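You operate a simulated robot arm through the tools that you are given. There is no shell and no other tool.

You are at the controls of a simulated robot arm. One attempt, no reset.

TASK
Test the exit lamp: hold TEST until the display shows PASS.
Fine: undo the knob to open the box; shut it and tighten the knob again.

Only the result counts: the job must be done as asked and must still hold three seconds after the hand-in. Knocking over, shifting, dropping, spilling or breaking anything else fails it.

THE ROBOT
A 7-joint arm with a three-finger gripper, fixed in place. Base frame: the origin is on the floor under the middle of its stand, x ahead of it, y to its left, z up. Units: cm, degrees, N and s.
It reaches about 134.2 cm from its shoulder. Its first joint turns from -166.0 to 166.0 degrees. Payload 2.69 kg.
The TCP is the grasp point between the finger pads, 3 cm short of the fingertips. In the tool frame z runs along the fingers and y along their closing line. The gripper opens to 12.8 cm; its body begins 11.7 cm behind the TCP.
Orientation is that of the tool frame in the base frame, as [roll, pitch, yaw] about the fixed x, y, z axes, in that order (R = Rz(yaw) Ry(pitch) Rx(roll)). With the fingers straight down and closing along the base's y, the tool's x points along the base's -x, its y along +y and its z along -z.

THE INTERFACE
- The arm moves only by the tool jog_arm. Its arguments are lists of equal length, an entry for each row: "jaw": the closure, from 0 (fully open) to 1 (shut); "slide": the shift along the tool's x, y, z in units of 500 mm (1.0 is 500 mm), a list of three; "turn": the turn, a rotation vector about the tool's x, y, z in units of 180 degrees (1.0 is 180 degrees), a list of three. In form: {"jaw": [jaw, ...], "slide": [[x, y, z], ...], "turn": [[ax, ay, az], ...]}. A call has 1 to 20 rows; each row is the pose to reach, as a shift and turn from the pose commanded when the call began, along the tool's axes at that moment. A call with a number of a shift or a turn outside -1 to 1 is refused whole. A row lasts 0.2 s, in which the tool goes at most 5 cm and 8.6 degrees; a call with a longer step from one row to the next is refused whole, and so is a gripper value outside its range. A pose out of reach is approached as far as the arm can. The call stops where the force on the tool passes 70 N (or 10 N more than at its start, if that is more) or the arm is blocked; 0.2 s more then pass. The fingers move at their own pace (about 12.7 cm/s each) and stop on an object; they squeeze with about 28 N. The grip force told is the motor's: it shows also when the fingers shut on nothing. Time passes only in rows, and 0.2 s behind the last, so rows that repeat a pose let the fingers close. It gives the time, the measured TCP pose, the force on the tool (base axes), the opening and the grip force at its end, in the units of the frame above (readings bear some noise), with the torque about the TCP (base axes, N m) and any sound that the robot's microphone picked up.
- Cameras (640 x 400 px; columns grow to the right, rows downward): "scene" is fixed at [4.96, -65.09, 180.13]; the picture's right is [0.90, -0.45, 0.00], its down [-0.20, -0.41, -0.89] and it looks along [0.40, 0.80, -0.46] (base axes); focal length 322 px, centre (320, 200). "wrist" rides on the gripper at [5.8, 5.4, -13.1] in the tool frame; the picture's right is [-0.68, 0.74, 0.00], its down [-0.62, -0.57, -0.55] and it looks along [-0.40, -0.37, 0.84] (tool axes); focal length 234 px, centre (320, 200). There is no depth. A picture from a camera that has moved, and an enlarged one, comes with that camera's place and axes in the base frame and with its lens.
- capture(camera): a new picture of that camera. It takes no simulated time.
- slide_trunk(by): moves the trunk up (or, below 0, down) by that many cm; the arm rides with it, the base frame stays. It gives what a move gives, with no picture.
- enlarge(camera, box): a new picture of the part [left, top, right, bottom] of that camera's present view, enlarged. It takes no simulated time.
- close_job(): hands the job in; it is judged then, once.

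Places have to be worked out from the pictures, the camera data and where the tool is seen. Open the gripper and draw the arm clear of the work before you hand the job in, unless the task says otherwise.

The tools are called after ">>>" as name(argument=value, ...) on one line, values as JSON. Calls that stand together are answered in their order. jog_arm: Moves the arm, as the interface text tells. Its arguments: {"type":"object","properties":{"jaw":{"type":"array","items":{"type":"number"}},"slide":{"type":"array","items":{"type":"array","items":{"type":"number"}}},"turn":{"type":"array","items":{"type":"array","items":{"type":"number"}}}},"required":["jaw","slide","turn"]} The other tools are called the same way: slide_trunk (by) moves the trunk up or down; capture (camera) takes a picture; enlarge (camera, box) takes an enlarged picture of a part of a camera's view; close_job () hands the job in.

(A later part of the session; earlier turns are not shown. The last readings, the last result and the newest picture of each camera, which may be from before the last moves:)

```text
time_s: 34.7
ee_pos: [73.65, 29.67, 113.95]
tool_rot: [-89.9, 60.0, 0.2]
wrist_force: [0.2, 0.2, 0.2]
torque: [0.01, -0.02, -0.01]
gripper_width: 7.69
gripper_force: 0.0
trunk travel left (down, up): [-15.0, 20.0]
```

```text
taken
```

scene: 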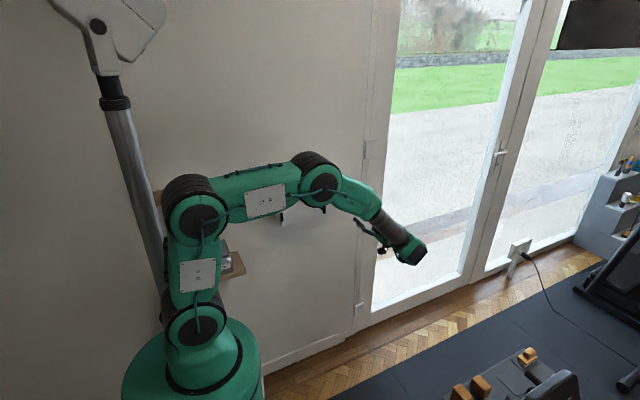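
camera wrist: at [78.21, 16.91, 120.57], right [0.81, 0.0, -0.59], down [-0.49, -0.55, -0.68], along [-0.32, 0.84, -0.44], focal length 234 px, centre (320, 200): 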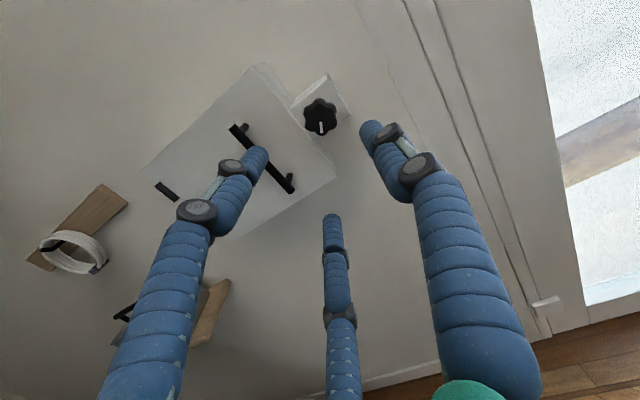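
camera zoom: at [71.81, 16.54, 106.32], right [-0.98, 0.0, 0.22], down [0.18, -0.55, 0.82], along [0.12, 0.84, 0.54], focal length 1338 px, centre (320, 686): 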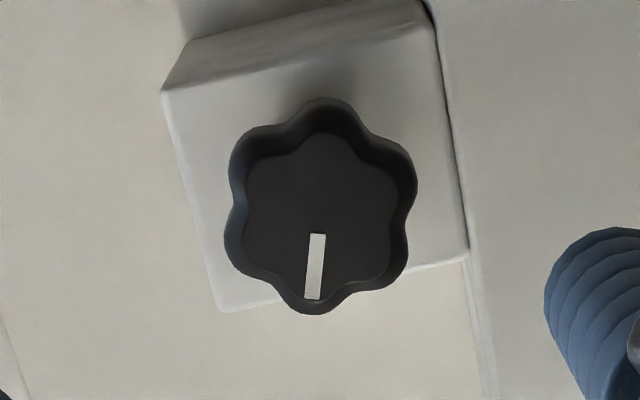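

The mark now points nearly up again, about 340–350° undone. Next I'll unwind the wrist, orient the fingers for the vertical handle bar (closing line horizontal), and test whether the door opens.

>>> jog_arm(jaw=[0.4, 0.4, 0.4, 0.4, 0.4, 0.4, 0.4, 0.4, 0.4, 0.4, 0.4, 0.4, 0.4, 0.4, 0.4, 0.4, 0.4, 0.4, 0.4, 0.4], slide=[[0, 0, 0], [0, 0, 0], [0, 0, 0], [0, 0, 0], [0, 0, 0], [0, 0, 0], [0, 0, 0], [0, 0, 0], [0, 0, 0], [0, 0, 0], [0, 0, 0], [0, 0, 0], [0, 0, 0], [0, 0, 0], [0, 0, 0], [0, 0, 0], [0, 0, 0], [0, 0, 0], [0, 0, 0], [0, 0, 0]], turn=[[0, 0, 0.0445], [0, 0, 0.089], [0, 0, 0.1335], [0, 0, 0.178], [0, 0, 0.2225], [0, 0, 0.267], [0, 0, 0.3115], [0, 0, 0.356], [0, 0, 0.4005], [0, 0, 0.445], [0, 0, 0.4895], [0, 0, 0.534], [0, 0, 0.5785], [0, 0, 0.623], [0, 0, 0.6675], [0, 0, 0.712], [0, 0, 0.7565], [0, 0, 0.801], [0, 0, 0.8455], [0, 0, 0.89]])

>>> jog_arm(jaw=[0.4, 0.4, 0.4, 0.4, 0.4, 0.4, 0.4, 0.4], slide=[[0, 0, 0], [0, 0, 0], [0, 0, 0], [0, 0, 0], [0, 0, 0], [0, 0, 0], [0, 0, 0], [0, 0, 0]], turn=[[0, 0, 0.04], [0, 0, 0.08], [0, 0, 0.12], [0, 0, 0.16], [0, 0, 0.2], [0, 0, 0.24], [0, 0, 0.275], [0, 0, 0.275]])

>>> capture(camera="wrist")

>>> capture(camera="scene")

```text
time_s: 38.9
ee_pos: [73.46, 29.89, 114.01]
tool_rot: [89.9, -40.5, -179.9]
wrist_force: [-0.8, -0.2, 0.0]
torque: [-0.01, -0.02, 0.02]
gripper_width: 7.68
gripper_force: 0.1
trunk travel left (down, up): [-15.0, 20.0]
```

```text
time_s: 40.7
ee_pos: [73.46, 29.93, 114.0]
tool_rot: [75.3, -89.8, -165.3]
wrist_force: [-0.2, 0.7, 0.1]
torque: [0.03, -0.01, -0.01]
gripper_width: 7.68
gripper_force: 0.1
trunk travel left (down, up): [-15.0, 20.0]
```

```text
taken
camera wrist: at [78.87, 16.77, 119.97], right [0.74, 0.0, -0.67], down [-0.56, -0.55, -0.62], along [-0.37, 0.84, -0.4], focal length 234 px, centre (320, 200)
```

wrist: 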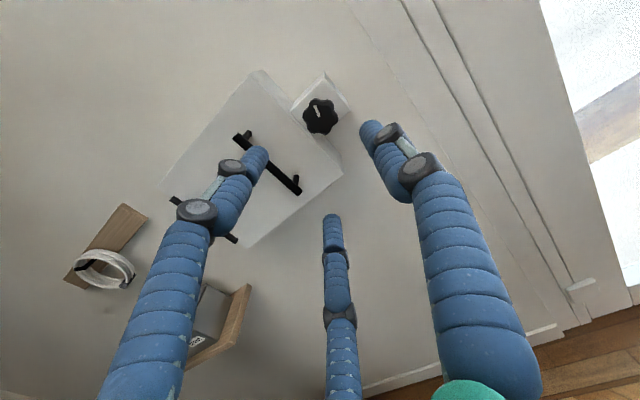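

```text
taken
```

scene: 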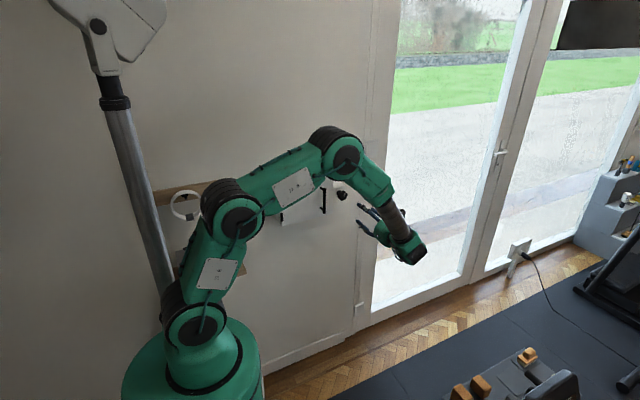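

The tool is now at θ=90°, with tool x up, tool y = +x and tool z = +y. I'll enlarge the handle to locate the bar.

>>> enlarge(camera="wrist", box=[210, 60, 370, 210])

```text
2.67 times, centred on (290, 135) of wrist
camera zoom: at [78.87, 16.77, 119.97], right [0.74, 0.0, -0.67], down [-0.56, -0.55, -0.62], along [-0.37, 0.84, -0.4], focal length 624 px, centre (400, 373)
```

zoom: 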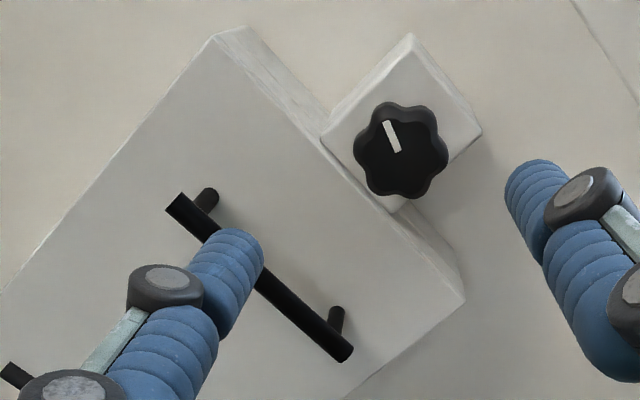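

The bar is at about x≈63.9, y≈47.2, z≈108–120. I'll slide to x=63.85 at stand-off and check alignment closer in.

>>> jog_arm(jaw=[0.4, 0.4, 0.4, 0.4, 0.4, 0.4], slide=[[0, -0.07, 0], [0, -0.14, 0.04], [0, -0.192, 0.1], [0, -0.192, 0.16], [0, -0.192, 0.2], [0, -0.192, 0.2]], turn=[[0, 0, 0], [0, 0, 0], [0, 0, 0], [0, 0, 0], [0, 0, 0], [0, 0, 0]])

>>> enlarge(camera="wrist", box=[200, 80, 440, 230])

>>> capture(camera="scene")

```text
time_s: 42.1
ee_pos: [63.7, 40.14, 114.04]
tool_rot: [80.9, -89.8, -170.8]
wrist_force: [0.9, 0.5, -0.8]
torque: [-0.03, 0.03, 0.02]
gripper_width: 7.68
gripper_force: 0.0
trunk travel left (down, up): [-15.0, 20.0]
```

```text
2.67 times, centred on (320, 155) of wrist
camera zoom: at [69.12, 27.02, 119.92], right [0.74, 0.0, -0.67], down [-0.56, -0.55, -0.62], along [-0.37, 0.84, -0.41], focal length 624 px, centre (320, 320)
```

zoom: 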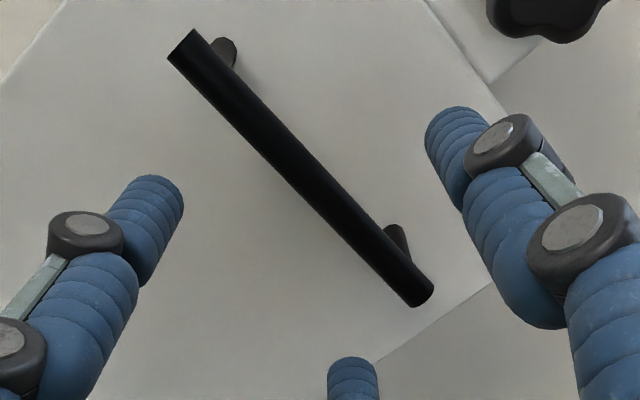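

```text
taken
```

scene: 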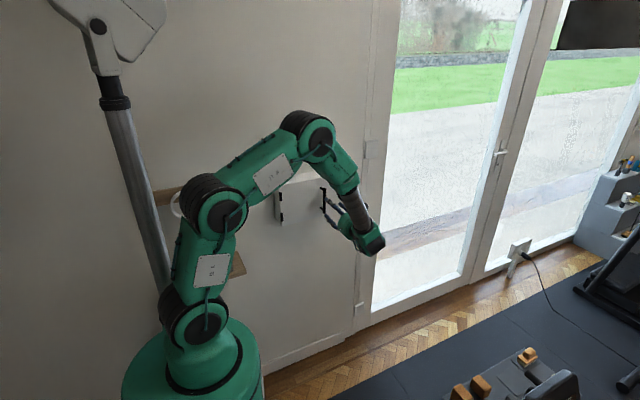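

The bar is about 0.2 cm right of the TCP line. I'll advance 6.4 cm so the tips straddle the bar just short of the door, then close.

>>> jog_arm(jaw=[0.4, 0.4, 0.4, 0.4, 0.55, 0.7, 0.85, 1.0, 1.0], slide=[[0, 0.004, 0.05], [0, 0.004, 0.09], [0, 0.004, 0.115], [0, 0.004, 0.126], [0, 0.004, 0.126], [0, 0.004, 0.126], [0, 0.004, 0.126], [0, 0.004, 0.126], [0, 0.004, 0.126]], turn=[[0, 0, 0], [0, 0, 0], [0, 0, 0], [0, 0, 0], [0, 0, 0], [0, 0, 0], [0, 0, 0], [0, 0, 0], [0, 0, 0]])

>>> capture(camera="wrist")

```text
time_s: 44.0
ee_pos: [63.02, 46.35, 113.66]
tool_rot: [-171.2, -89.8, 82.0]
wrist_force: [-30.9, -2.2, 4.3]
torque: [0.79, 0.01, 0.55]
gripper_width: 2.11
gripper_force: 28.3
trunk travel left (down, up): [-15.0, 20.0]
stopped in row 9: the force on the tool passed its limit at 72 N (the readings are from after the stop); the commanded pose is now the measured one
```

```text
taken
camera wrist: at [68.65, 33.34, 119.59], right [0.74, 0.01, -0.68], down [-0.56, -0.56, -0.61], along [-0.38, 0.83, -0.41], focal length 234 px, centre (320, 200)
```

wrist: 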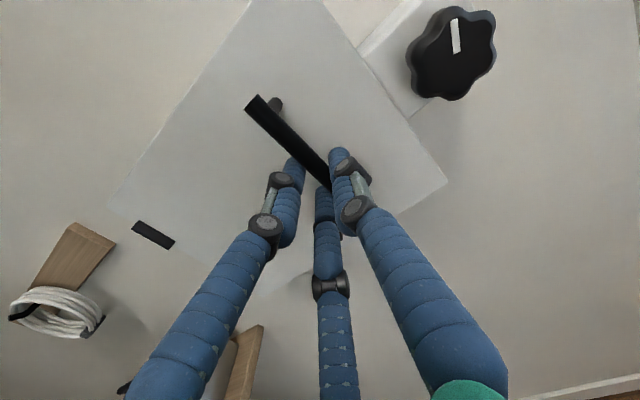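

The fingers hold the bar with an opening of 2.1 cm, but there's −31 N of side force. I'll ease the tool slightly in −x to relieve it.

>>> jog_arm(jaw=[1.0, 1.0], slide=[[0, -0.006, 0], [0, -0.006, 0]], turn=[[0, 0, 0], [0, 0, 0]])

>>> enlarge(camera="wrist", box=[220, 100, 420, 230])

```text
time_s: 44.6
ee_pos: [63.08, 46.39, 113.6]
tool_rot: [154.0, -89.7, 116.6]
wrist_force: [-29.8, 6.3, 5.8]
torque: [0.03, 0.04, 0.5]
gripper_width: 2.07
gripper_force: 44.5
trunk travel left (down, up): [-15.0, 20.0]
```

```text
3.08 times, centred on (320, 165) of wrist
camera zoom: at [68.59, 33.28, 119.59], right [0.74, 0.01, -0.68], down [-0.56, -0.56, -0.62], along [-0.38, 0.83, -0.41], focal length 720 px, centre (320, 308)
```

zoom: 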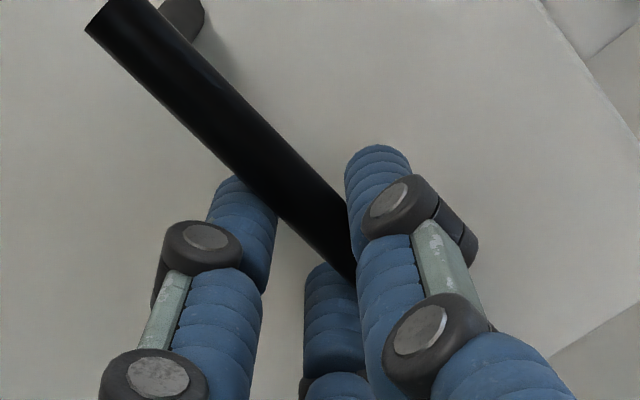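

The side force barely changed. I'll try the other direction with a small +x nudge to see how the force responds.

>>> jog_arm(jaw=[1.0, 1.0], slide=[[0, -0.006, 0], [0, -0.006, 0]], turn=[[0, 0, 0], [0, 0, 0]])

```text
time_s: 45.2
ee_pos: [63.07, 46.17, 113.67]
tool_rot: [136.8, -89.9, 133.7]
wrist_force: [-5.0, 4.0, 7.5]
torque: [-0.45, 0.07, 0.07]
gripper_width: 2.08
gripper_force: 45.4
trunk travel left (down, up): [-15.0, 20.0]
```

That second −x nudge relieved it: side force is now only −5 N. Next I'll test the door with a gentle 0.8 cm pull in −y.

>>> jog_arm(jaw=[1.0, 1.0, 1.0], slide=[[0, -0.001, -0.008], [0, -0.003, -0.016], [0, -0.003, -0.016]], turn=[[0, 0, 0], [0, 0, 0], [0, 0, 0]])

>>> capture(camera="wrist")

```text
time_s: 46.0
ee_pos: [62.97, 45.4, 113.64]
tool_rot: [173.5, -89.8, 97.1]
wrist_force: [3.6, 1.2, 8.4]
torque: [0.1, -0.01, -0.06]
gripper_width: 2.05
gripper_force: 45.1
trunk travel left (down, up): [-15.0, 20.0]
```

```text
taken
camera wrist: at [68.36, 32.37, 119.57], right [0.74, 0.01, -0.68], down [-0.56, -0.55, -0.61], along [-0.38, 0.83, -0.41], focal length 234 px, centre (320, 200)
```

wrist: 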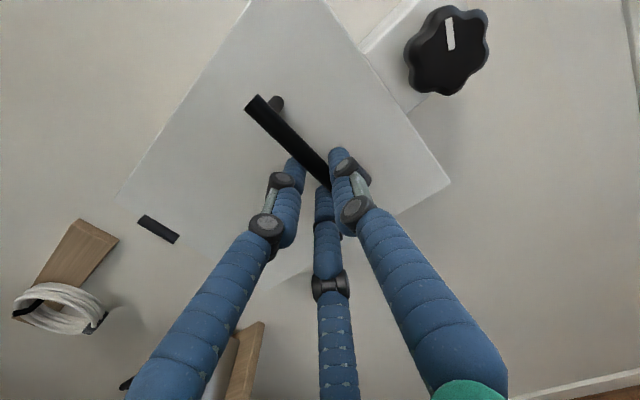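

The door moved freely with the handle, so it's unlocked. I'll swing it along its hinge arc (hinge ≈ x 45, y 50.5) to about 20°, yawing the tool half as much.

>>> jog_arm(jaw=[1.0, 1.0, 1.0, 1.0, 1.0, 1.0, 1.0, 1.0, 1.0, 1.0], slide=[[0, -0.0024, -0.0102], [0, -0.006, -0.0228], [0, -0.01, -0.0354], [0, -0.0144, -0.0478], [0, -0.0192, -0.06], [0, -0.0246, -0.072], [0, -0.0302, -0.0838], [0, -0.0364, -0.0956], [0, -0.0428, -0.107], [0, -0.0428, -0.107]], turn=[[-0.011, 0, 0], [-0.0167, 0, 0], [-0.022, 0, 0], [-0.0278, 0, 0], [-0.033, 0, 0], [-0.039, 0, 0], [-0.044, 0, 0], [-0.05, 0, 0], [-0.0556, 0, 0], [-0.0556, 0, 0]])

>>> capture(camera="wrist")

>>> capture(camera="scene")

```text
time_s: 48.2
ee_pos: [60.46, 40.28, 113.57]
tool_rot: [168.6, -89.9, 92.0]
wrist_force: [-24.8, 14.6, 8.1]
torque: [0.36, -0.01, 0.51]
gripper_width: 2.07
gripper_force: 45.5
trunk travel left (down, up): [-15.0, 20.0]
```

```text
taken
camera wrist: at [63.67, 26.43, 119.57], right [0.73, -0.12, -0.68], down [-0.65, -0.45, -0.61], along [-0.23, 0.88, -0.41], focal length 234 px, centre (320, 200)
```

wrist: 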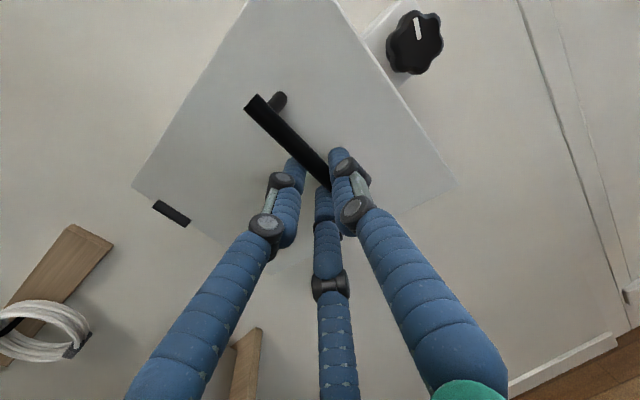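

```text
taken
```

scene: 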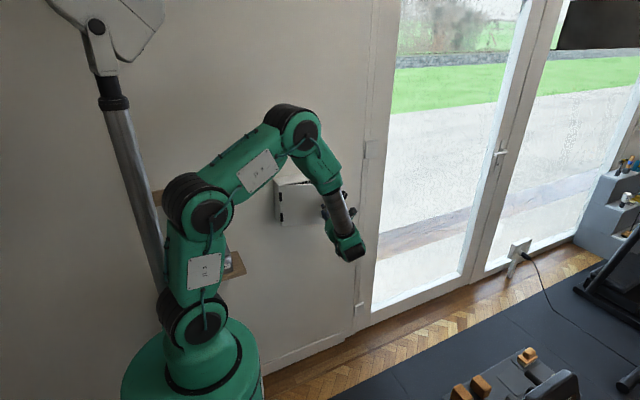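

The door is opening: the bar's path fits a hinge at about (45.6, 50.3) with a 17.9 cm radius, now at about 21°. I'll keep following that arc to about 39°.

>>> jog_arm(jaw=[1.0, 1.0, 1.0, 1.0, 1.0, 1.0, 1.0, 1.0, 1.0, 1.0], slide=[[0, -0.0132, -0.0082], [0, -0.019, -0.0193], [0, -0.0249, -0.0304], [0, -0.0315, -0.041], [0, -0.0382, -0.0516], [0, -0.0456, -0.0617], [0, -0.053, -0.0718], [0, -0.061, -0.0815], [0, -0.069, -0.091], [0, -0.069, -0.091]], turn=[[-0.0056, 0, 0], [-0.011, 0, 0], [-0.0167, 0, 0], [-0.022, 0, 0], [-0.0278, 0, 0], [-0.033, 0, 0], [-0.0389, 0, 0], [-0.0445, 0, 0], [-0.05, 0, 0], [-0.05, 0, 0]])

>>> capture(camera="wrist")

>>> capture(camera="scene")

```text
time_s: 50.4
ee_pos: [56.79, 35.78, 113.57]
tool_rot: [-136.6, -89.9, 28.0]
wrist_force: [28.2, -30.0, -0.9]
torque: [-0.24, 0.02, -0.76]
gripper_width: 2.07
gripper_force: 45.3
trunk travel left (down, up): [-15.0, 20.0]
```

```text
taken
camera wrist: at [57.74, 21.84, 119.53], right [0.7, -0.24, -0.68], down [-0.71, -0.34, -0.61], along [-0.09, 0.91, -0.4], focal length 234 px, centre (320, 200)
```

wrist: 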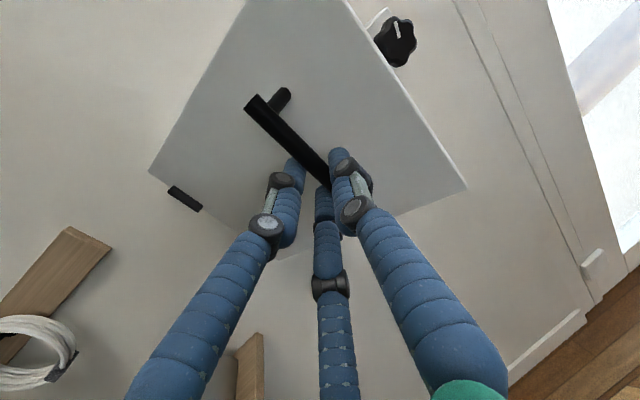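

```text
taken
```

scene: 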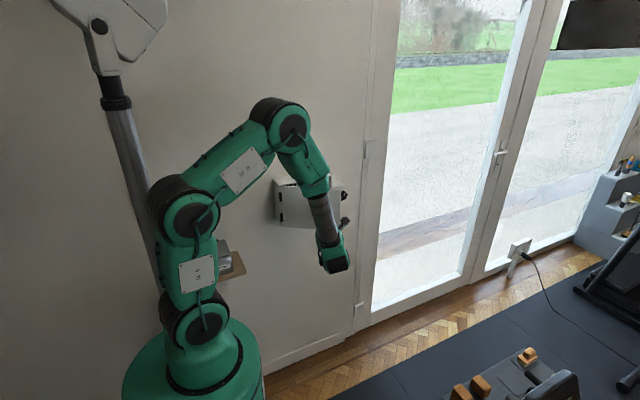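

Refitting the path puts the hinge near (44.5, 51.0) with a 19.3 cm radius, and the door is at about 37°. I'll continue the arc to about 52°, yawing the tool a bit more with the door.

>>> jog_arm(jaw=[1.0, 1.0, 1.0, 1.0, 1.0, 1.0, 1.0, 1.0, 1.0, 1.0], slide=[[0, 0.0021, -0.0037], [0, -0.0055, -0.015], [0, -0.013, -0.026], [0, -0.0213, -0.0368], [0, -0.0296, -0.0474], [0, -0.0387, -0.0575], [0, -0.0478, -0.0675], [0, -0.0575, -0.0769], [0, -0.0672, -0.0862], [0, -0.0672, -0.0862]], turn=[[0, 0, 0], [-0.0078, 0, 0], [-0.0156, 0, 0], [-0.0233, 0, 0], [-0.0311, 0, 0], [-0.0389, 0, 0], [-0.0467, 0, 0], [-0.0544, 0, 0], [-0.0622, 0, 0], [-0.0622, 0, 0]])

>>> capture(camera="wrist")

>>> capture(camera="scene")

```text
time_s: 52.6
ee_pos: [52.07, 32.95, 113.67]
tool_rot: [60.0, -89.9, -179.7]
wrist_force: [14.7, -28.2, 9.3]
torque: [0.21, -0.21, -0.56]
gripper_width: 2.07
gripper_force: 45.1
trunk travel left (down, up): [-15.0, 20.0]
```

```text
taken
camera wrist: at [50.23, 18.9, 119.51], right [0.64, -0.36, -0.68], down [-0.76, -0.2, -0.62], along [0.09, 0.91, -0.4], focal length 234 px, centre (320, 200)
```

wrist: 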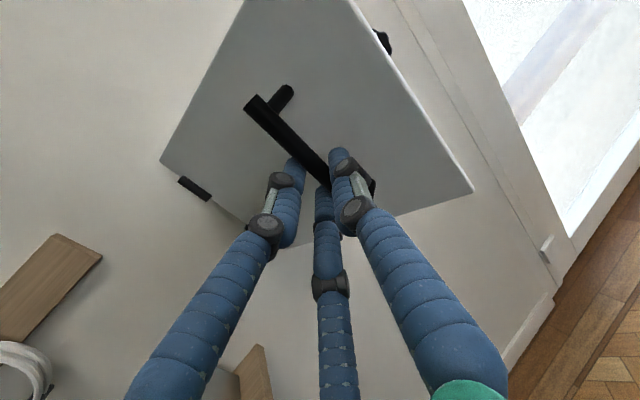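

```text
taken
```

scene: 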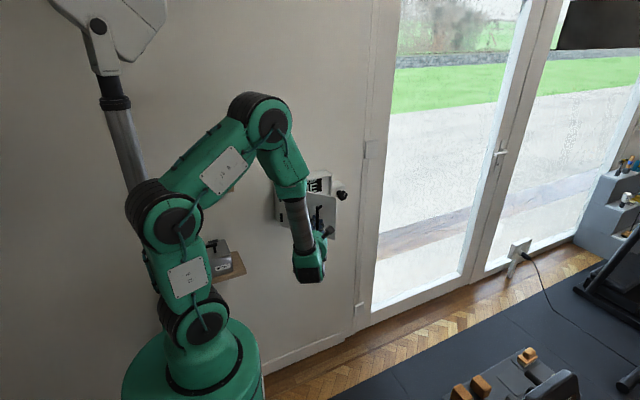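

The door is around 52° open and the scene camera can see into the box. I'll enlarge that.

>>> enlarge(camera="scene", box=[250, 150, 370, 260])

```text
3.64 times, centred on (310, 205) of scene
camera zoom: at [4.96, -65.09, 180.13], right [0.9, -0.45, 0.0], down [-0.2, -0.41, -0.89], along [0.4, 0.8, -0.46], focal length 1172 px, centre (356, 182)
```

zoom: 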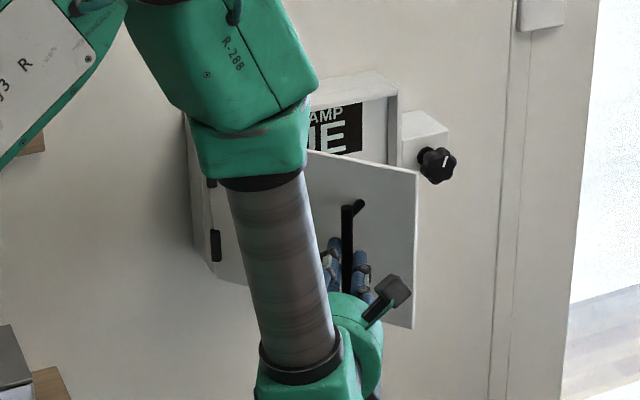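

The display inside is partly visible. I'll open further, to about 68°.

>>> jog_arm(jaw=[1.0, 1.0, 1.0, 1.0, 1.0, 1.0, 1.0, 1.0, 1.0, 1.0], slide=[[0, 0.0039, -0.0047], [0, -0.0042, -0.015], [0, -0.0123, -0.025], [0, -0.0216, -0.0351], [0, -0.0309, -0.0451], [0, -0.0409, -0.0545], [0, -0.0509, -0.0639], [0, -0.0616, -0.0726], [0, -0.0723, -0.0812], [0, -0.0723, -0.0812]], turn=[[0, 0, 0], [-0.0074, 0, 0], [-0.0148, 0, 0], [-0.0225, 0, 0], [-0.0303, 0, 0], [-0.0381, 0, 0], [-0.0459, 0, 0], [-0.0536, 0, 0], [-0.0614, 0, 0], [-0.0614, 0, 0]])

>>> capture(camera="wrist")

>>> capture(camera="scene")

```text
time_s: 54.8
ee_pos: [46.81, 31.28, 113.56]
tool_rot: [164.6, -89.8, 64.6]
wrist_force: [-1.1, 5.4, -6.1]
torque: [0.04, 0.11, 0.05]
gripper_width: 2.08
gripper_force: 44.7
trunk travel left (down, up): [-15.0, 20.0]
```

```text
taken
camera wrist: at [42.47, 17.97, 119.56], right [0.56, -0.48, -0.68], down [-0.79, -0.05, -0.61], along [0.26, 0.87, -0.41], focal length 234 px, centre (320, 200)
```

wrist: 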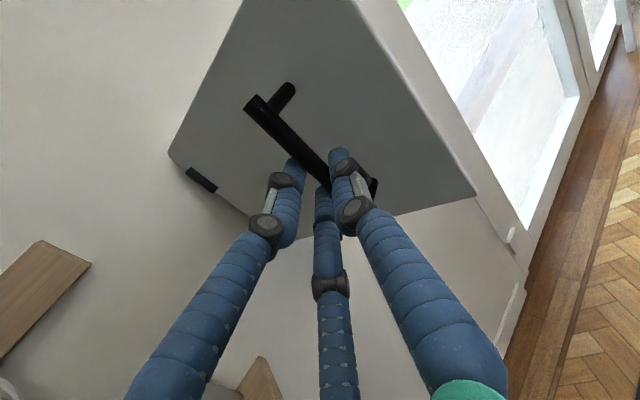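

```text
taken
```

scene: 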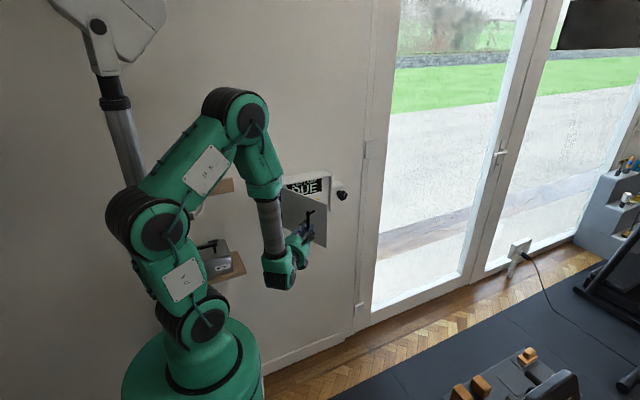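

The display reads "...DUE" and the force is low at about 68°. I'll open to about 80° for more room.

>>> jog_arm(jaw=[1.0, 1.0, 1.0, 1.0, 1.0, 1.0, 1.0], slide=[[0, -0.0094, -0.0099], [0, -0.0189, -0.0197], [0, -0.029, -0.029], [0, -0.0391, -0.0382], [0, -0.0498, -0.0467], [0, -0.0606, -0.0552], [0, -0.0606, -0.0552]], turn=[[-0.006, 0, 0], [-0.012, 0, 0], [-0.018, 0, 0], [-0.024, 0, 0], [-0.03, 0, 0], [-0.036, 0, 0], [-0.036, 0, 0]])

>>> capture(camera="wrist")

>>> capture(camera="scene")

>>> enlarge(camera="scene", box=[240, 150, 360, 260])

```text
time_s: 56.4
ee_pos: [43.17, 31.03, 114.02]
tool_rot: [163.9, -89.4, 61.3]
wrist_force: [-0.6, 0.1, -45.1]
torque: [-0.42, 0.88, -0.03]
gripper_width: 2.15
gripper_force: 45.1
out of reach, approached as far as the arm can: row 5, 6, 7
trunk travel left (down, up): [-15.0, 20.0]
```

```text
taken
camera wrist: at [37.79, 18.06, 120.2], right [0.52, -0.53, -0.67], down [-0.79, 0.0, -0.61], along [0.33, 0.85, -0.41], focal length 234 px, centre (320, 200)
```

wrist: 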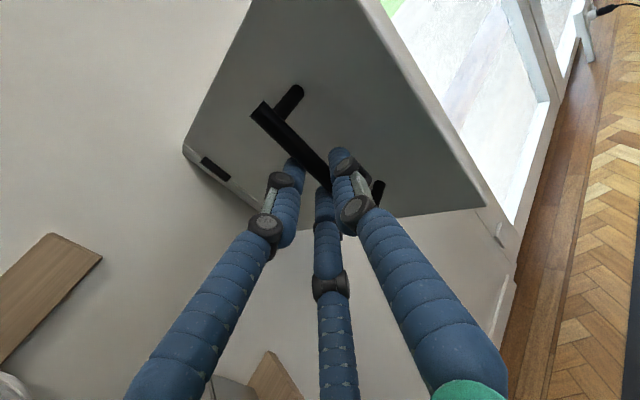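

```text
taken
```

scene: 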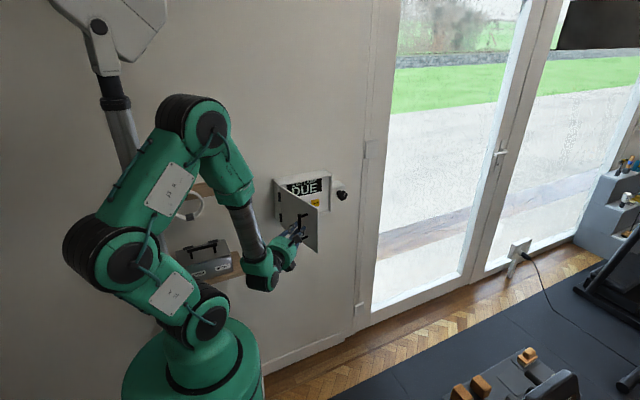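

```text
3.64 times, centred on (300, 205) of scene
camera zoom: at [4.96, -65.09, 180.13], right [0.9, -0.45, 0.0], down [-0.2, -0.41, -0.89], along [0.4, 0.8, -0.46], focal length 1172 px, centre (393, 182)
```

zoom: 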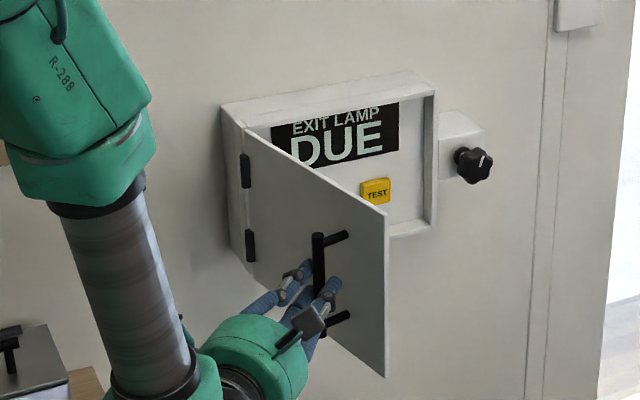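

The door is about 78° open, the display reads "EXIT LAMP DUE", and a yellow TEST button sits below it. The arm can't fold any closer, so I'll open the fingers a little and withdraw from the handle while easing the yaw back.

>>> jog_arm(jaw=[0.6, 0.6, 0.6, 0.6, 0.6, 0.6, 0.6], slide=[[0, 0, 0], [0, 0, 0], [0, 0.004, -0.02], [0, 0.009, -0.04], [0, 0.015, -0.06], [0, 0.021, -0.081], [0, 0.021, -0.081]], turn=[[0, 0, 0], [0, 0, 0], [0.01, 0, 0], [0.02, 0, 0], [0.03, 0, 0], [0.037, 0, 0], [0.037, 0, 0]])

>>> capture(camera="wrist")

>>> capture(camera="scene")

```text
time_s: 58.0
ee_pos: [40.94, 27.46, 114.32]
tool_rot: [146.1, -89.9, 83.3]
wrist_force: [0.2, 0.4, -0.8]
torque: [-0.01, 0.03, 0.04]
gripper_width: 5.1
gripper_force: 0.1
trunk travel left (down, up): [-15.0, 20.0]
```

```text
taken
camera wrist: at [36.56, 14.1, 120.39], right [0.56, -0.48, -0.68], down [-0.79, -0.05, -0.62], along [0.26, 0.88, -0.41], focal length 234 px, centre (320, 200)
```

wrist: 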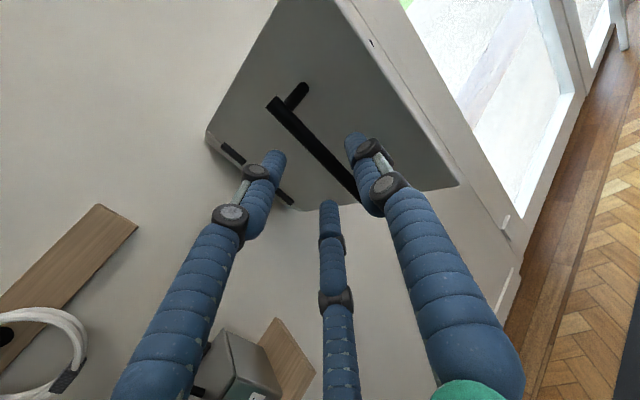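

```text
taken
```

scene: 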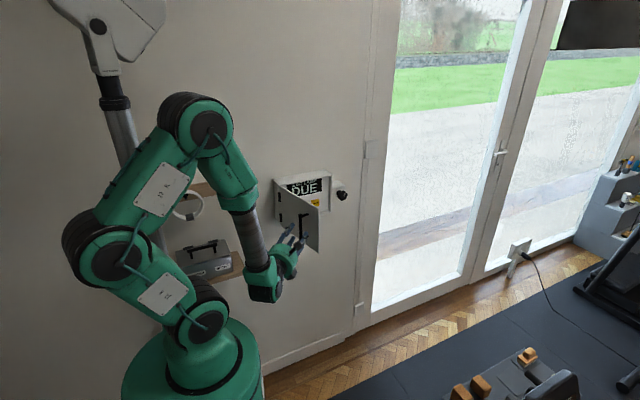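

The handle is released with no force and the door stays open. I'll back away in −y and reduce the yaw so I can go around the door's free edge.

>>> jog_arm(jaw=[0.6, 0.6, 0.6, 0.6, 0.6, 0.6], slide=[[0, 0.021, -0.024], [0, 0.042, -0.048], [0, 0.063, -0.072], [0, 0.084, -0.096], [0, 0.105, -0.12], [0, 0.105, -0.12]], turn=[[0.023, 0, 0], [0.046, 0, 0], [0.07, 0, 0], [0.094, 0, 0], [0.117, 0, 0], [0.117, 0, 0]])

>>> capture(camera="wrist")

>>> capture(camera="scene")

```text
time_s: 59.4
ee_pos: [41.1, 19.43, 114.33]
tool_rot: [-176.0, -89.8, 66.7]
wrist_force: [0.0, -0.3, 0.3]
torque: [0.01, -0.02, 0.01]
gripper_width: 5.13
gripper_force: 0.2
trunk travel left (down, up): [-15.0, 20.0]
```

```text
taken
camera wrist: at [41.82, 5.29, 120.34], right [0.69, -0.25, -0.68], down [-0.72, -0.33, -0.61], along [-0.07, 0.91, -0.41], focal length 234 px, centre (320, 200)
```

wrist: 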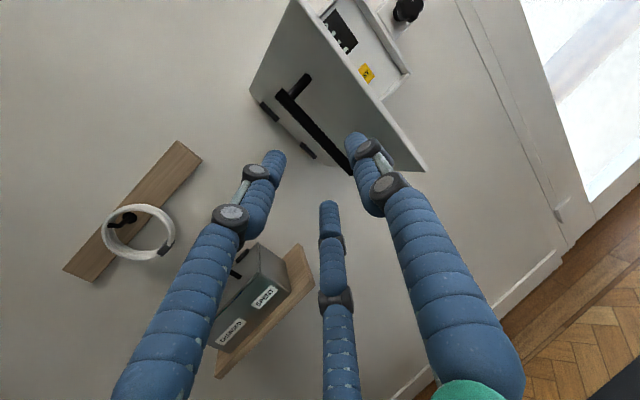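

```text
taken
```

scene: 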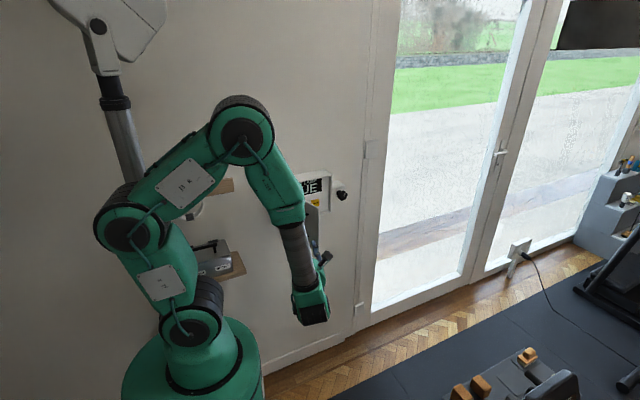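

I'm clear of the door edge. I'll shift +x to about 60 and straighten the tool to face the open box.

>>> jog_arm(jaw=[0.6, 0.6, 0.6, 0.7, 0.8, 0.9, 1.0, 1.0], slide=[[0, 0.053, 0.008], [0, 0.106, 0.021], [0, 0.159, 0.034], [0, 0.212, 0.048], [0, 0.265, 0.062], [0, 0.318, 0.077], [0, 0.371, 0.092], [0, 0.371, 0.092]], turn=[[0.016, 0, 0], [0.032, 0, 0], [0.048, 0, 0], [0.064, 0, 0], [0.08, 0, 0], [0.096, 0, 0], [0.111, 0, 0], [0.111, 0, 0]])

>>> capture(camera="wrist")

>>> capture(camera="scene")

```text
time_s: 61.2
ee_pos: [59.94, 17.89, 114.37]
tool_rot: [-156.1, -89.8, 66.6]
wrist_force: [1.2, 0.2, -1.2]
torque: [0.03, -0.05, 0.04]
gripper_width: 0.21
gripper_force: 27.9
trunk travel left (down, up): [-15.0, 20.0]
```

```text
taken
camera wrist: at [65.51, 4.8, 120.28], right [0.74, 0.01, -0.68], down [-0.56, -0.56, -0.61], along [-0.38, 0.83, -0.41], focal length 234 px, centre (320, 200)
```

wrist: 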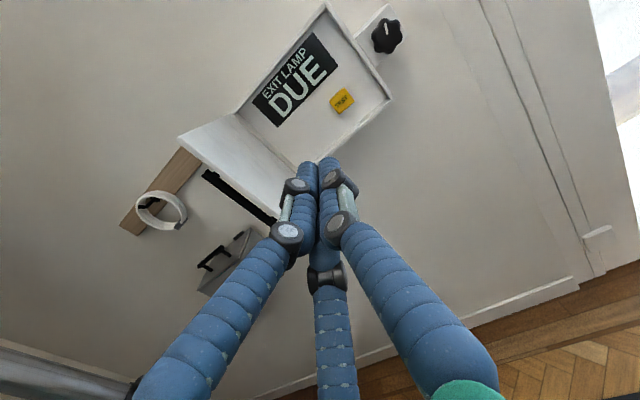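

```text
taken
```

scene: 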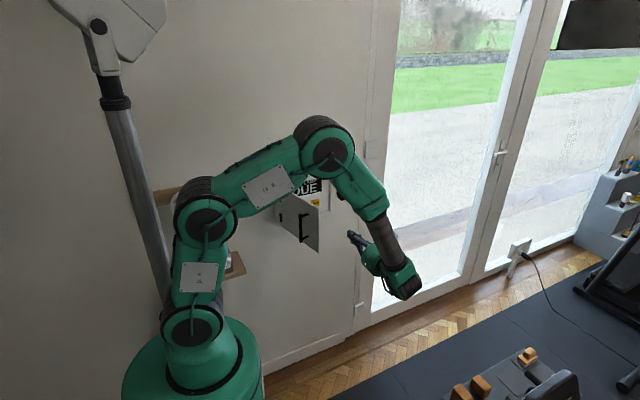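

The display and TEST button are clearly visible. I'll enlarge to locate the button precisely.

>>> enlarge(camera="wrist", box=[230, 0, 410, 140])

>>> enlarge(camera="scene", box=[260, 165, 360, 255])

```text
2.86 times, centred on (320, 70) of wrist
camera zoom: at [65.51, 4.8, 120.28], right [0.74, 0.01, -0.68], down [-0.56, -0.56, -0.61], along [-0.38, 0.83, -0.41], focal length 669 px, centre (320, 571)
```

zoom: 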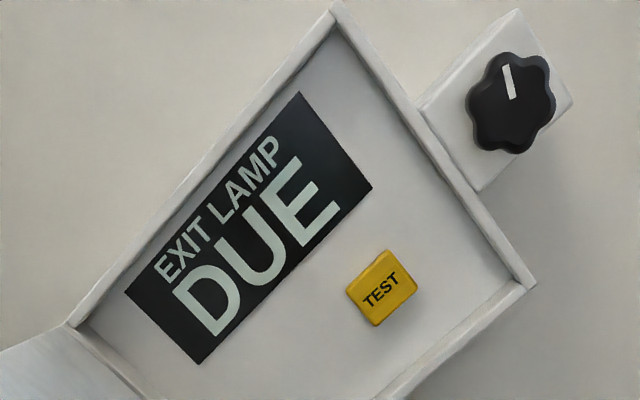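

```text
4.44 times, centred on (310, 210) of scene
camera zoom: at [4.96, -65.09, 180.13], right [0.9, -0.45, 0.0], down [-0.2, -0.41, -0.89], along [0.4, 0.8, -0.46], focal length 1432 px, centre (364, 156)
```

zoom: 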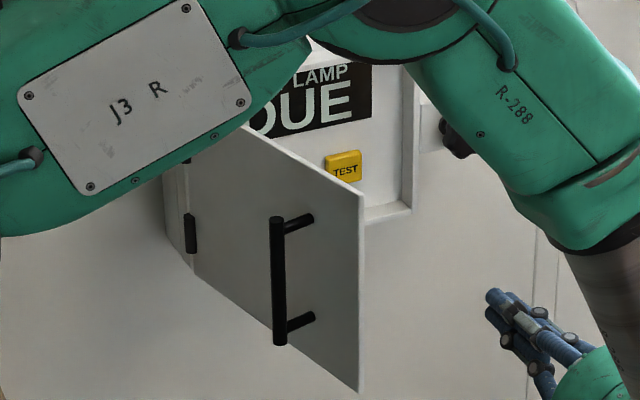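

Triangulating, the TEST button face is at about (62, 52.5–53, 110.6). I'll move closed fingers in front of it at a safe distance and refine with a close view.

>>> jog_arm(jaw=[1.0, 1.0, 1.0, 1.0, 1.0, 1.0, 1.0], slide=[[-0.0122, 0.007, 0.067], [-0.0245, 0.014, 0.134], [-0.0367, 0.0205, 0.201], [-0.049, 0.0275, 0.268], [-0.0612, 0.034, 0.335], [-0.0734, 0.041, 0.402], [-0.0734, 0.041, 0.402]], turn=[[0, 0, 0], [0, 0, 0], [0, 0, 0], [0, 0, 0], [0, 0, 0], [0, 0, 0], [0, 0, 0]])

>>> capture(camera="wrist")

>>> enlarge(camera="scene", box=[260, 165, 360, 255])

```text
time_s: 62.8
ee_pos: [61.89, 37.86, 110.71]
tool_rot: [-170.0, -89.8, 80.4]
wrist_force: [-0.3, -0.5, 1.4]
torque: [0.0, -0.01, 0.01]
gripper_width: 0.21
gripper_force: 28.4
trunk travel left (down, up): [-15.0, 20.0]
```

```text
taken
camera wrist: at [67.38, 24.78, 116.65], right [0.74, 0.0, -0.68], down [-0.56, -0.56, -0.61], along [-0.38, 0.83, -0.41], focal length 234 px, centre (320, 200)
```

wrist: 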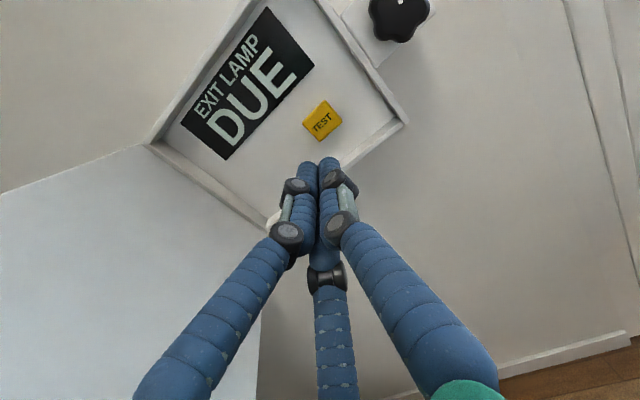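

```text
4.44 times, centred on (310, 210) of scene
camera zoom: at [4.96, -65.09, 180.13], right [0.9, -0.45, 0.0], down [-0.2, -0.41, -0.89], along [0.4, 0.8, -0.46], focal length 1432 px, centre (364, 156)
```

zoom: 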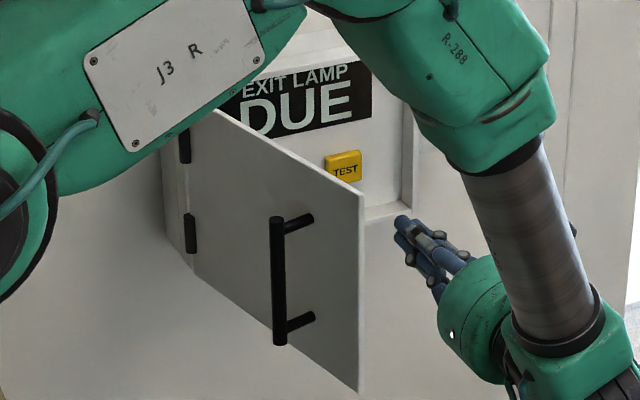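

The button centre sits at about x=62.0, z=110.5. I'll advance to 3–4 cm from it and check alignment before pressing.

>>> jog_arm(jaw=[1.0, 1.0, 1.0, 1.0, 1.0], slide=[[-0.004, 0.002, 0.05], [-0.004, 0.002, 0.1], [-0.004, 0.002, 0.15], [-0.004, 0.002, 0.182], [-0.004, 0.002, 0.182]], turn=[[0, 0, 0], [0, 0, 0], [0, 0, 0], [0, 0, 0], [0, 0, 0]])

>>> capture(camera="wrist")

>>> enlarge(camera="scene", box=[260, 165, 360, 255])

```text
time_s: 64.0
ee_pos: [61.89, 47.07, 110.48]
tool_rot: [-168.8, -89.8, 79.4]
wrist_force: [0.1, 0.2, 0.0]
torque: [-0.01, 0.0, -0.05]
gripper_width: 0.22
gripper_force: 28.1
trunk travel left (down, up): [-15.0, 20.0]
```

```text
taken
camera wrist: at [67.4, 33.97, 116.52], right [0.74, 0.0, -0.68], down [-0.56, -0.56, -0.61], along [-0.38, 0.83, -0.41], focal length 234 px, centre (320, 200)
```

wrist: 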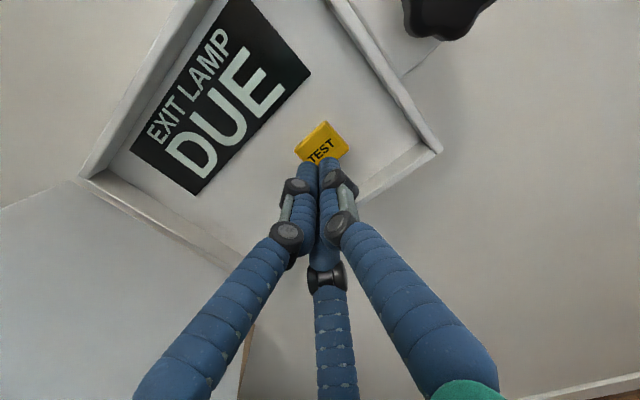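

```text
4.44 times, centred on (310, 210) of scene
camera zoom: at [4.96, -65.09, 180.13], right [0.9, -0.45, 0.0], down [-0.2, -0.41, -0.89], along [0.4, 0.8, -0.46], focal length 1432 px, centre (364, 156)
```

zoom: 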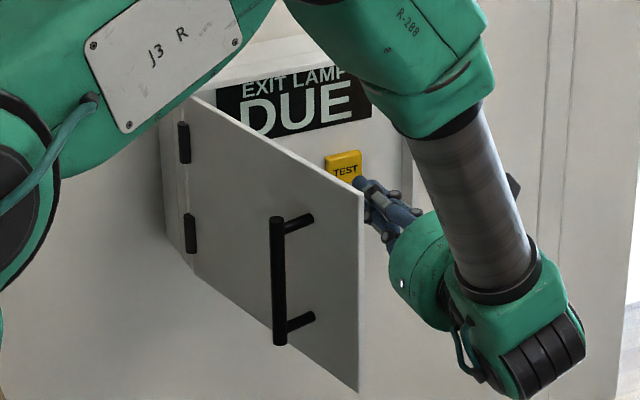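

Alignment looks good; I expect contact with the tips at y≈55. I'll advance 3.5 cm slowly.

>>> jog_arm(jaw=[1.0, 1.0, 1.0, 1.0, 1.0, 1.0, 1.0], slide=[[0, 0.001, 0.015], [0, 0.002, 0.03], [0, 0.002, 0.042], [0, 0.002, 0.052], [0, 0.002, 0.062], [0, 0.002, 0.07], [0, 0.002, 0.07]], turn=[[0, 0, 0], [0, 0, 0], [0, 0, 0], [0, 0, 0], [0, 0, 0], [0, 0, 0], [0, 0, 0]])

>>> capture(camera="wrist")

```text
time_s: 65.6
ee_pos: [62.0, 50.37, 110.47]
tool_rot: [-169.9, -89.9, 80.5]
wrist_force: [0.5, 0.4, 0.6]
torque: [0.0, 0.02, -0.01]
gripper_width: 0.24
gripper_force: 28.0
trunk travel left (down, up): [-15.0, 20.0]
```

```text
taken
camera wrist: at [67.48, 37.4, 116.44], right [0.74, 0.01, -0.68], down [-0.56, -0.56, -0.61], along [-0.38, 0.83, -0.41], focal length 234 px, centre (320, 200)
```

wrist: 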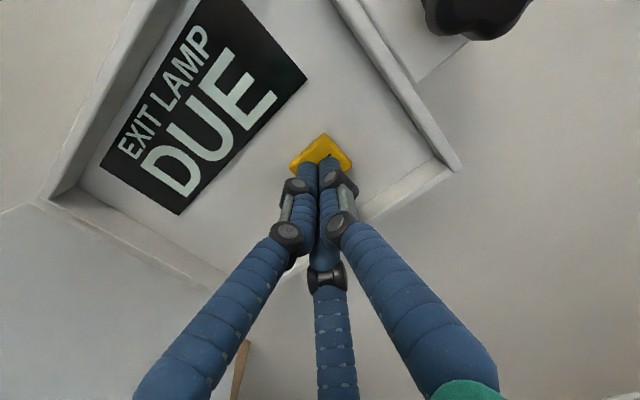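

No contact yet. I'll advance another 1.2 cm in small steps.

>>> jog_arm(jaw=[1.0, 1.0, 1.0, 1.0], slide=[[0, 0, 0.008], [0, 0, 0.016], [0, 0, 0.024], [0, 0, 0.024]], turn=[[0, 0, 0], [0, 0, 0], [0, 0, 0], [0, 0, 0]])

>>> capture(camera="wrist")

```text
time_s: 66.6
ee_pos: [61.98, 51.72, 110.47]
tool_rot: [-161.4, -89.9, 71.9]
wrist_force: [-0.4, -6.5, 0.8]
torque: [0.05, 0.01, -0.05]
gripper_width: 0.58
gripper_force: 31.4
trunk travel left (down, up): [-15.0, 20.0]
heard: click
```

```text
taken
camera wrist: at [67.54, 38.53, 116.4], right [0.74, 0.01, -0.68], down [-0.56, -0.55, -0.61], along [-0.38, 0.83, -0.41], focal length 234 px, centre (320, 200)
```

wrist: 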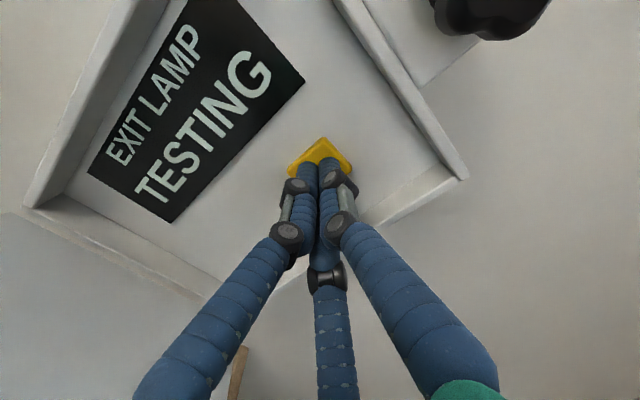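

A click, and the display now reads "TESTING". I'll hold the button steady.

>>> jog_arm(jaw=[1.0, 1.0, 1.0, 1.0, 1.0, 1.0, 1.0, 1.0, 1.0, 1.0, 1.0, 1.0, 1.0, 1.0, 1.0], slide=[[0, 0, 0.002], [0, 0, 0.002], [0, 0, 0.002], [0, 0, 0.002], [0, 0, 0.002], [0, 0, 0.002], [0, 0, 0.002], [0, 0, 0.002], [0, 0, 0.002], [0, 0, 0.002], [0, 0, 0.002], [0, 0, 0.002], [0, 0, 0.002], [0, 0, 0.002], [0, 0, 0.002]], turn=[[0, 0, 0], [0, 0, 0], [0, 0, 0], [0, 0, 0], [0, 0, 0], [0, 0, 0], [0, 0, 0], [0, 0, 0], [0, 0, 0], [0, 0, 0], [0, 0, 0], [0, 0, 0], [0, 0, 0], [0, 0, 0], [0, 0, 0]])

>>> capture(camera="wrist")

```text
time_s: 69.8
ee_pos: [62.05, 51.67, 110.51]
tool_rot: [-163.2, -89.9, 73.7]
wrist_force: [-3.1, -11.2, -4.0]
torque: [-0.09, 0.0, 0.02]
gripper_width: 0.6
gripper_force: 31.4
trunk travel left (down, up): [-15.0, 20.0]
```

```text
taken
camera wrist: at [67.56, 38.6, 116.43], right [0.74, 0.01, -0.68], down [-0.56, -0.55, -0.61], along [-0.38, 0.83, -0.41], focal length 234 px, centre (320, 200)
```

wrist: 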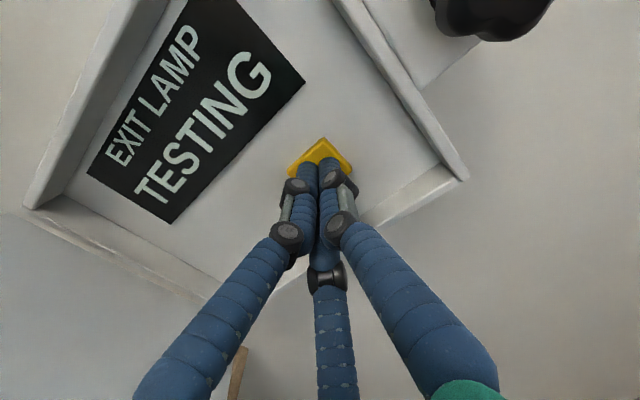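

Still "TESTING", so I'll keep holding.

>>> jog_arm(jaw=[1.0, 1.0, 1.0, 1.0, 1.0, 1.0, 1.0, 1.0, 1.0, 1.0, 1.0, 1.0, 1.0, 1.0, 1.0], slide=[[0, 0, 0], [0, 0, 0], [0, 0, 0], [0, 0, 0], [0, 0, 0], [0, 0, 0], [0, 0, 0], [0, 0, 0], [0, 0, 0], [0, 0, 0], [0, 0, 0], [0, 0, 0], [0, 0, 0], [0, 0, 0], [0, 0, 0]], turn=[[0, 0, 0], [0, 0, 0], [0, 0, 0], [0, 0, 0], [0, 0, 0], [0, 0, 0], [0, 0, 0], [0, 0, 0], [0, 0, 0], [0, 0, 0], [0, 0, 0], [0, 0, 0], [0, 0, 0], [0, 0, 0], [0, 0, 0]])

>>> capture(camera="wrist")

```text
time_s: 73.0
ee_pos: [62.11, 51.65, 110.47]
tool_rot: [-165.5, -89.9, 75.9]
wrist_force: [0.0, -10.8, -2.2]
torque: [-0.05, 0.01, 0.0]
gripper_width: 0.61
gripper_force: 31.3
trunk travel left (down, up): [-15.0, 20.0]
```

```text
taken
camera wrist: at [67.56, 38.59, 116.43], right [0.74, 0.01, -0.68], down [-0.56, -0.55, -0.61], along [-0.38, 0.83, -0.41], focal length 234 px, centre (320, 200)
```

wrist: 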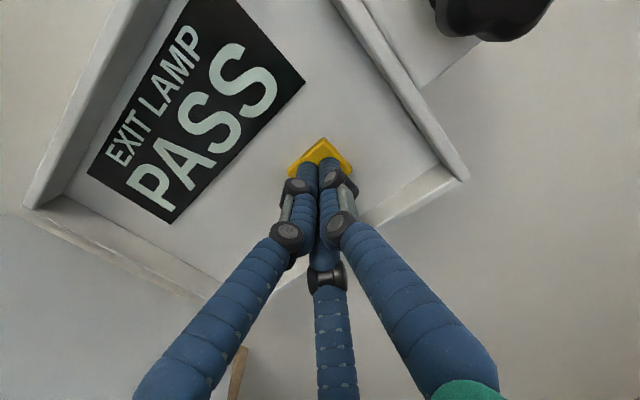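

The display shows PASS. I'll release the button by backing straight out, then check the display stays.

>>> jog_arm(jaw=[1.0, 1.0, 1.0, 1.0, 1.0, 1.0, 1.0, 1.0, 1.0], slide=[[0, 0, -0.03], [0, 0, -0.1], [0, 0, -0.19], [0, 0, -0.28], [0, 0, -0.37], [0, 0, -0.46], [0, 0, -0.55], [0, 0, -0.62], [0, 0, -0.62]], turn=[[0, 0, 0], [0, 0, 0], [0, 0, 0], [0, 0, 0], [0, 0, 0], [0, 0, 0], [0, 0, 0], [0, 0, 0], [0, 0, 0]])

>>> capture(camera="wrist")

>>> capture(camera="scene")

```text
time_s: 75.0
ee_pos: [62.42, 20.58, 110.69]
tool_rot: [-165.5, -89.9, 76.0]
wrist_force: [-0.4, 0.1, 0.6]
torque: [0.03, 0.0, -0.02]
gripper_width: 0.21
gripper_force: 31.7
trunk travel left (down, up): [-15.0, 20.0]
```

```text
taken
camera wrist: at [67.93, 7.52, 116.61], right [0.74, 0.01, -0.68], down [-0.56, -0.55, -0.61], along [-0.38, 0.83, -0.41], focal length 234 px, centre (320, 200)
```

wrist: 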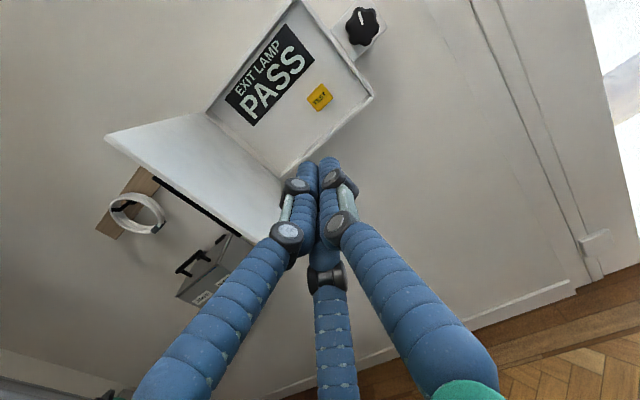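

```text
taken
```

scene: 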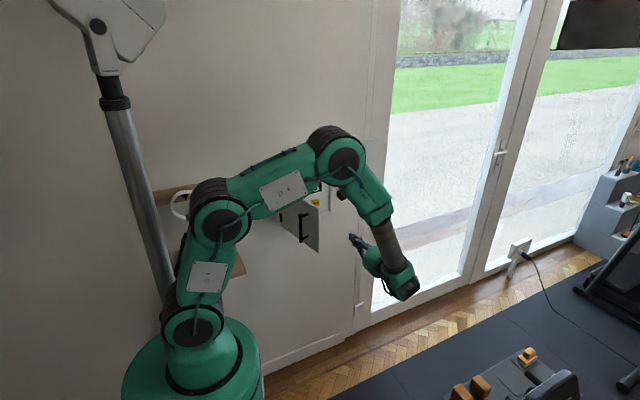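

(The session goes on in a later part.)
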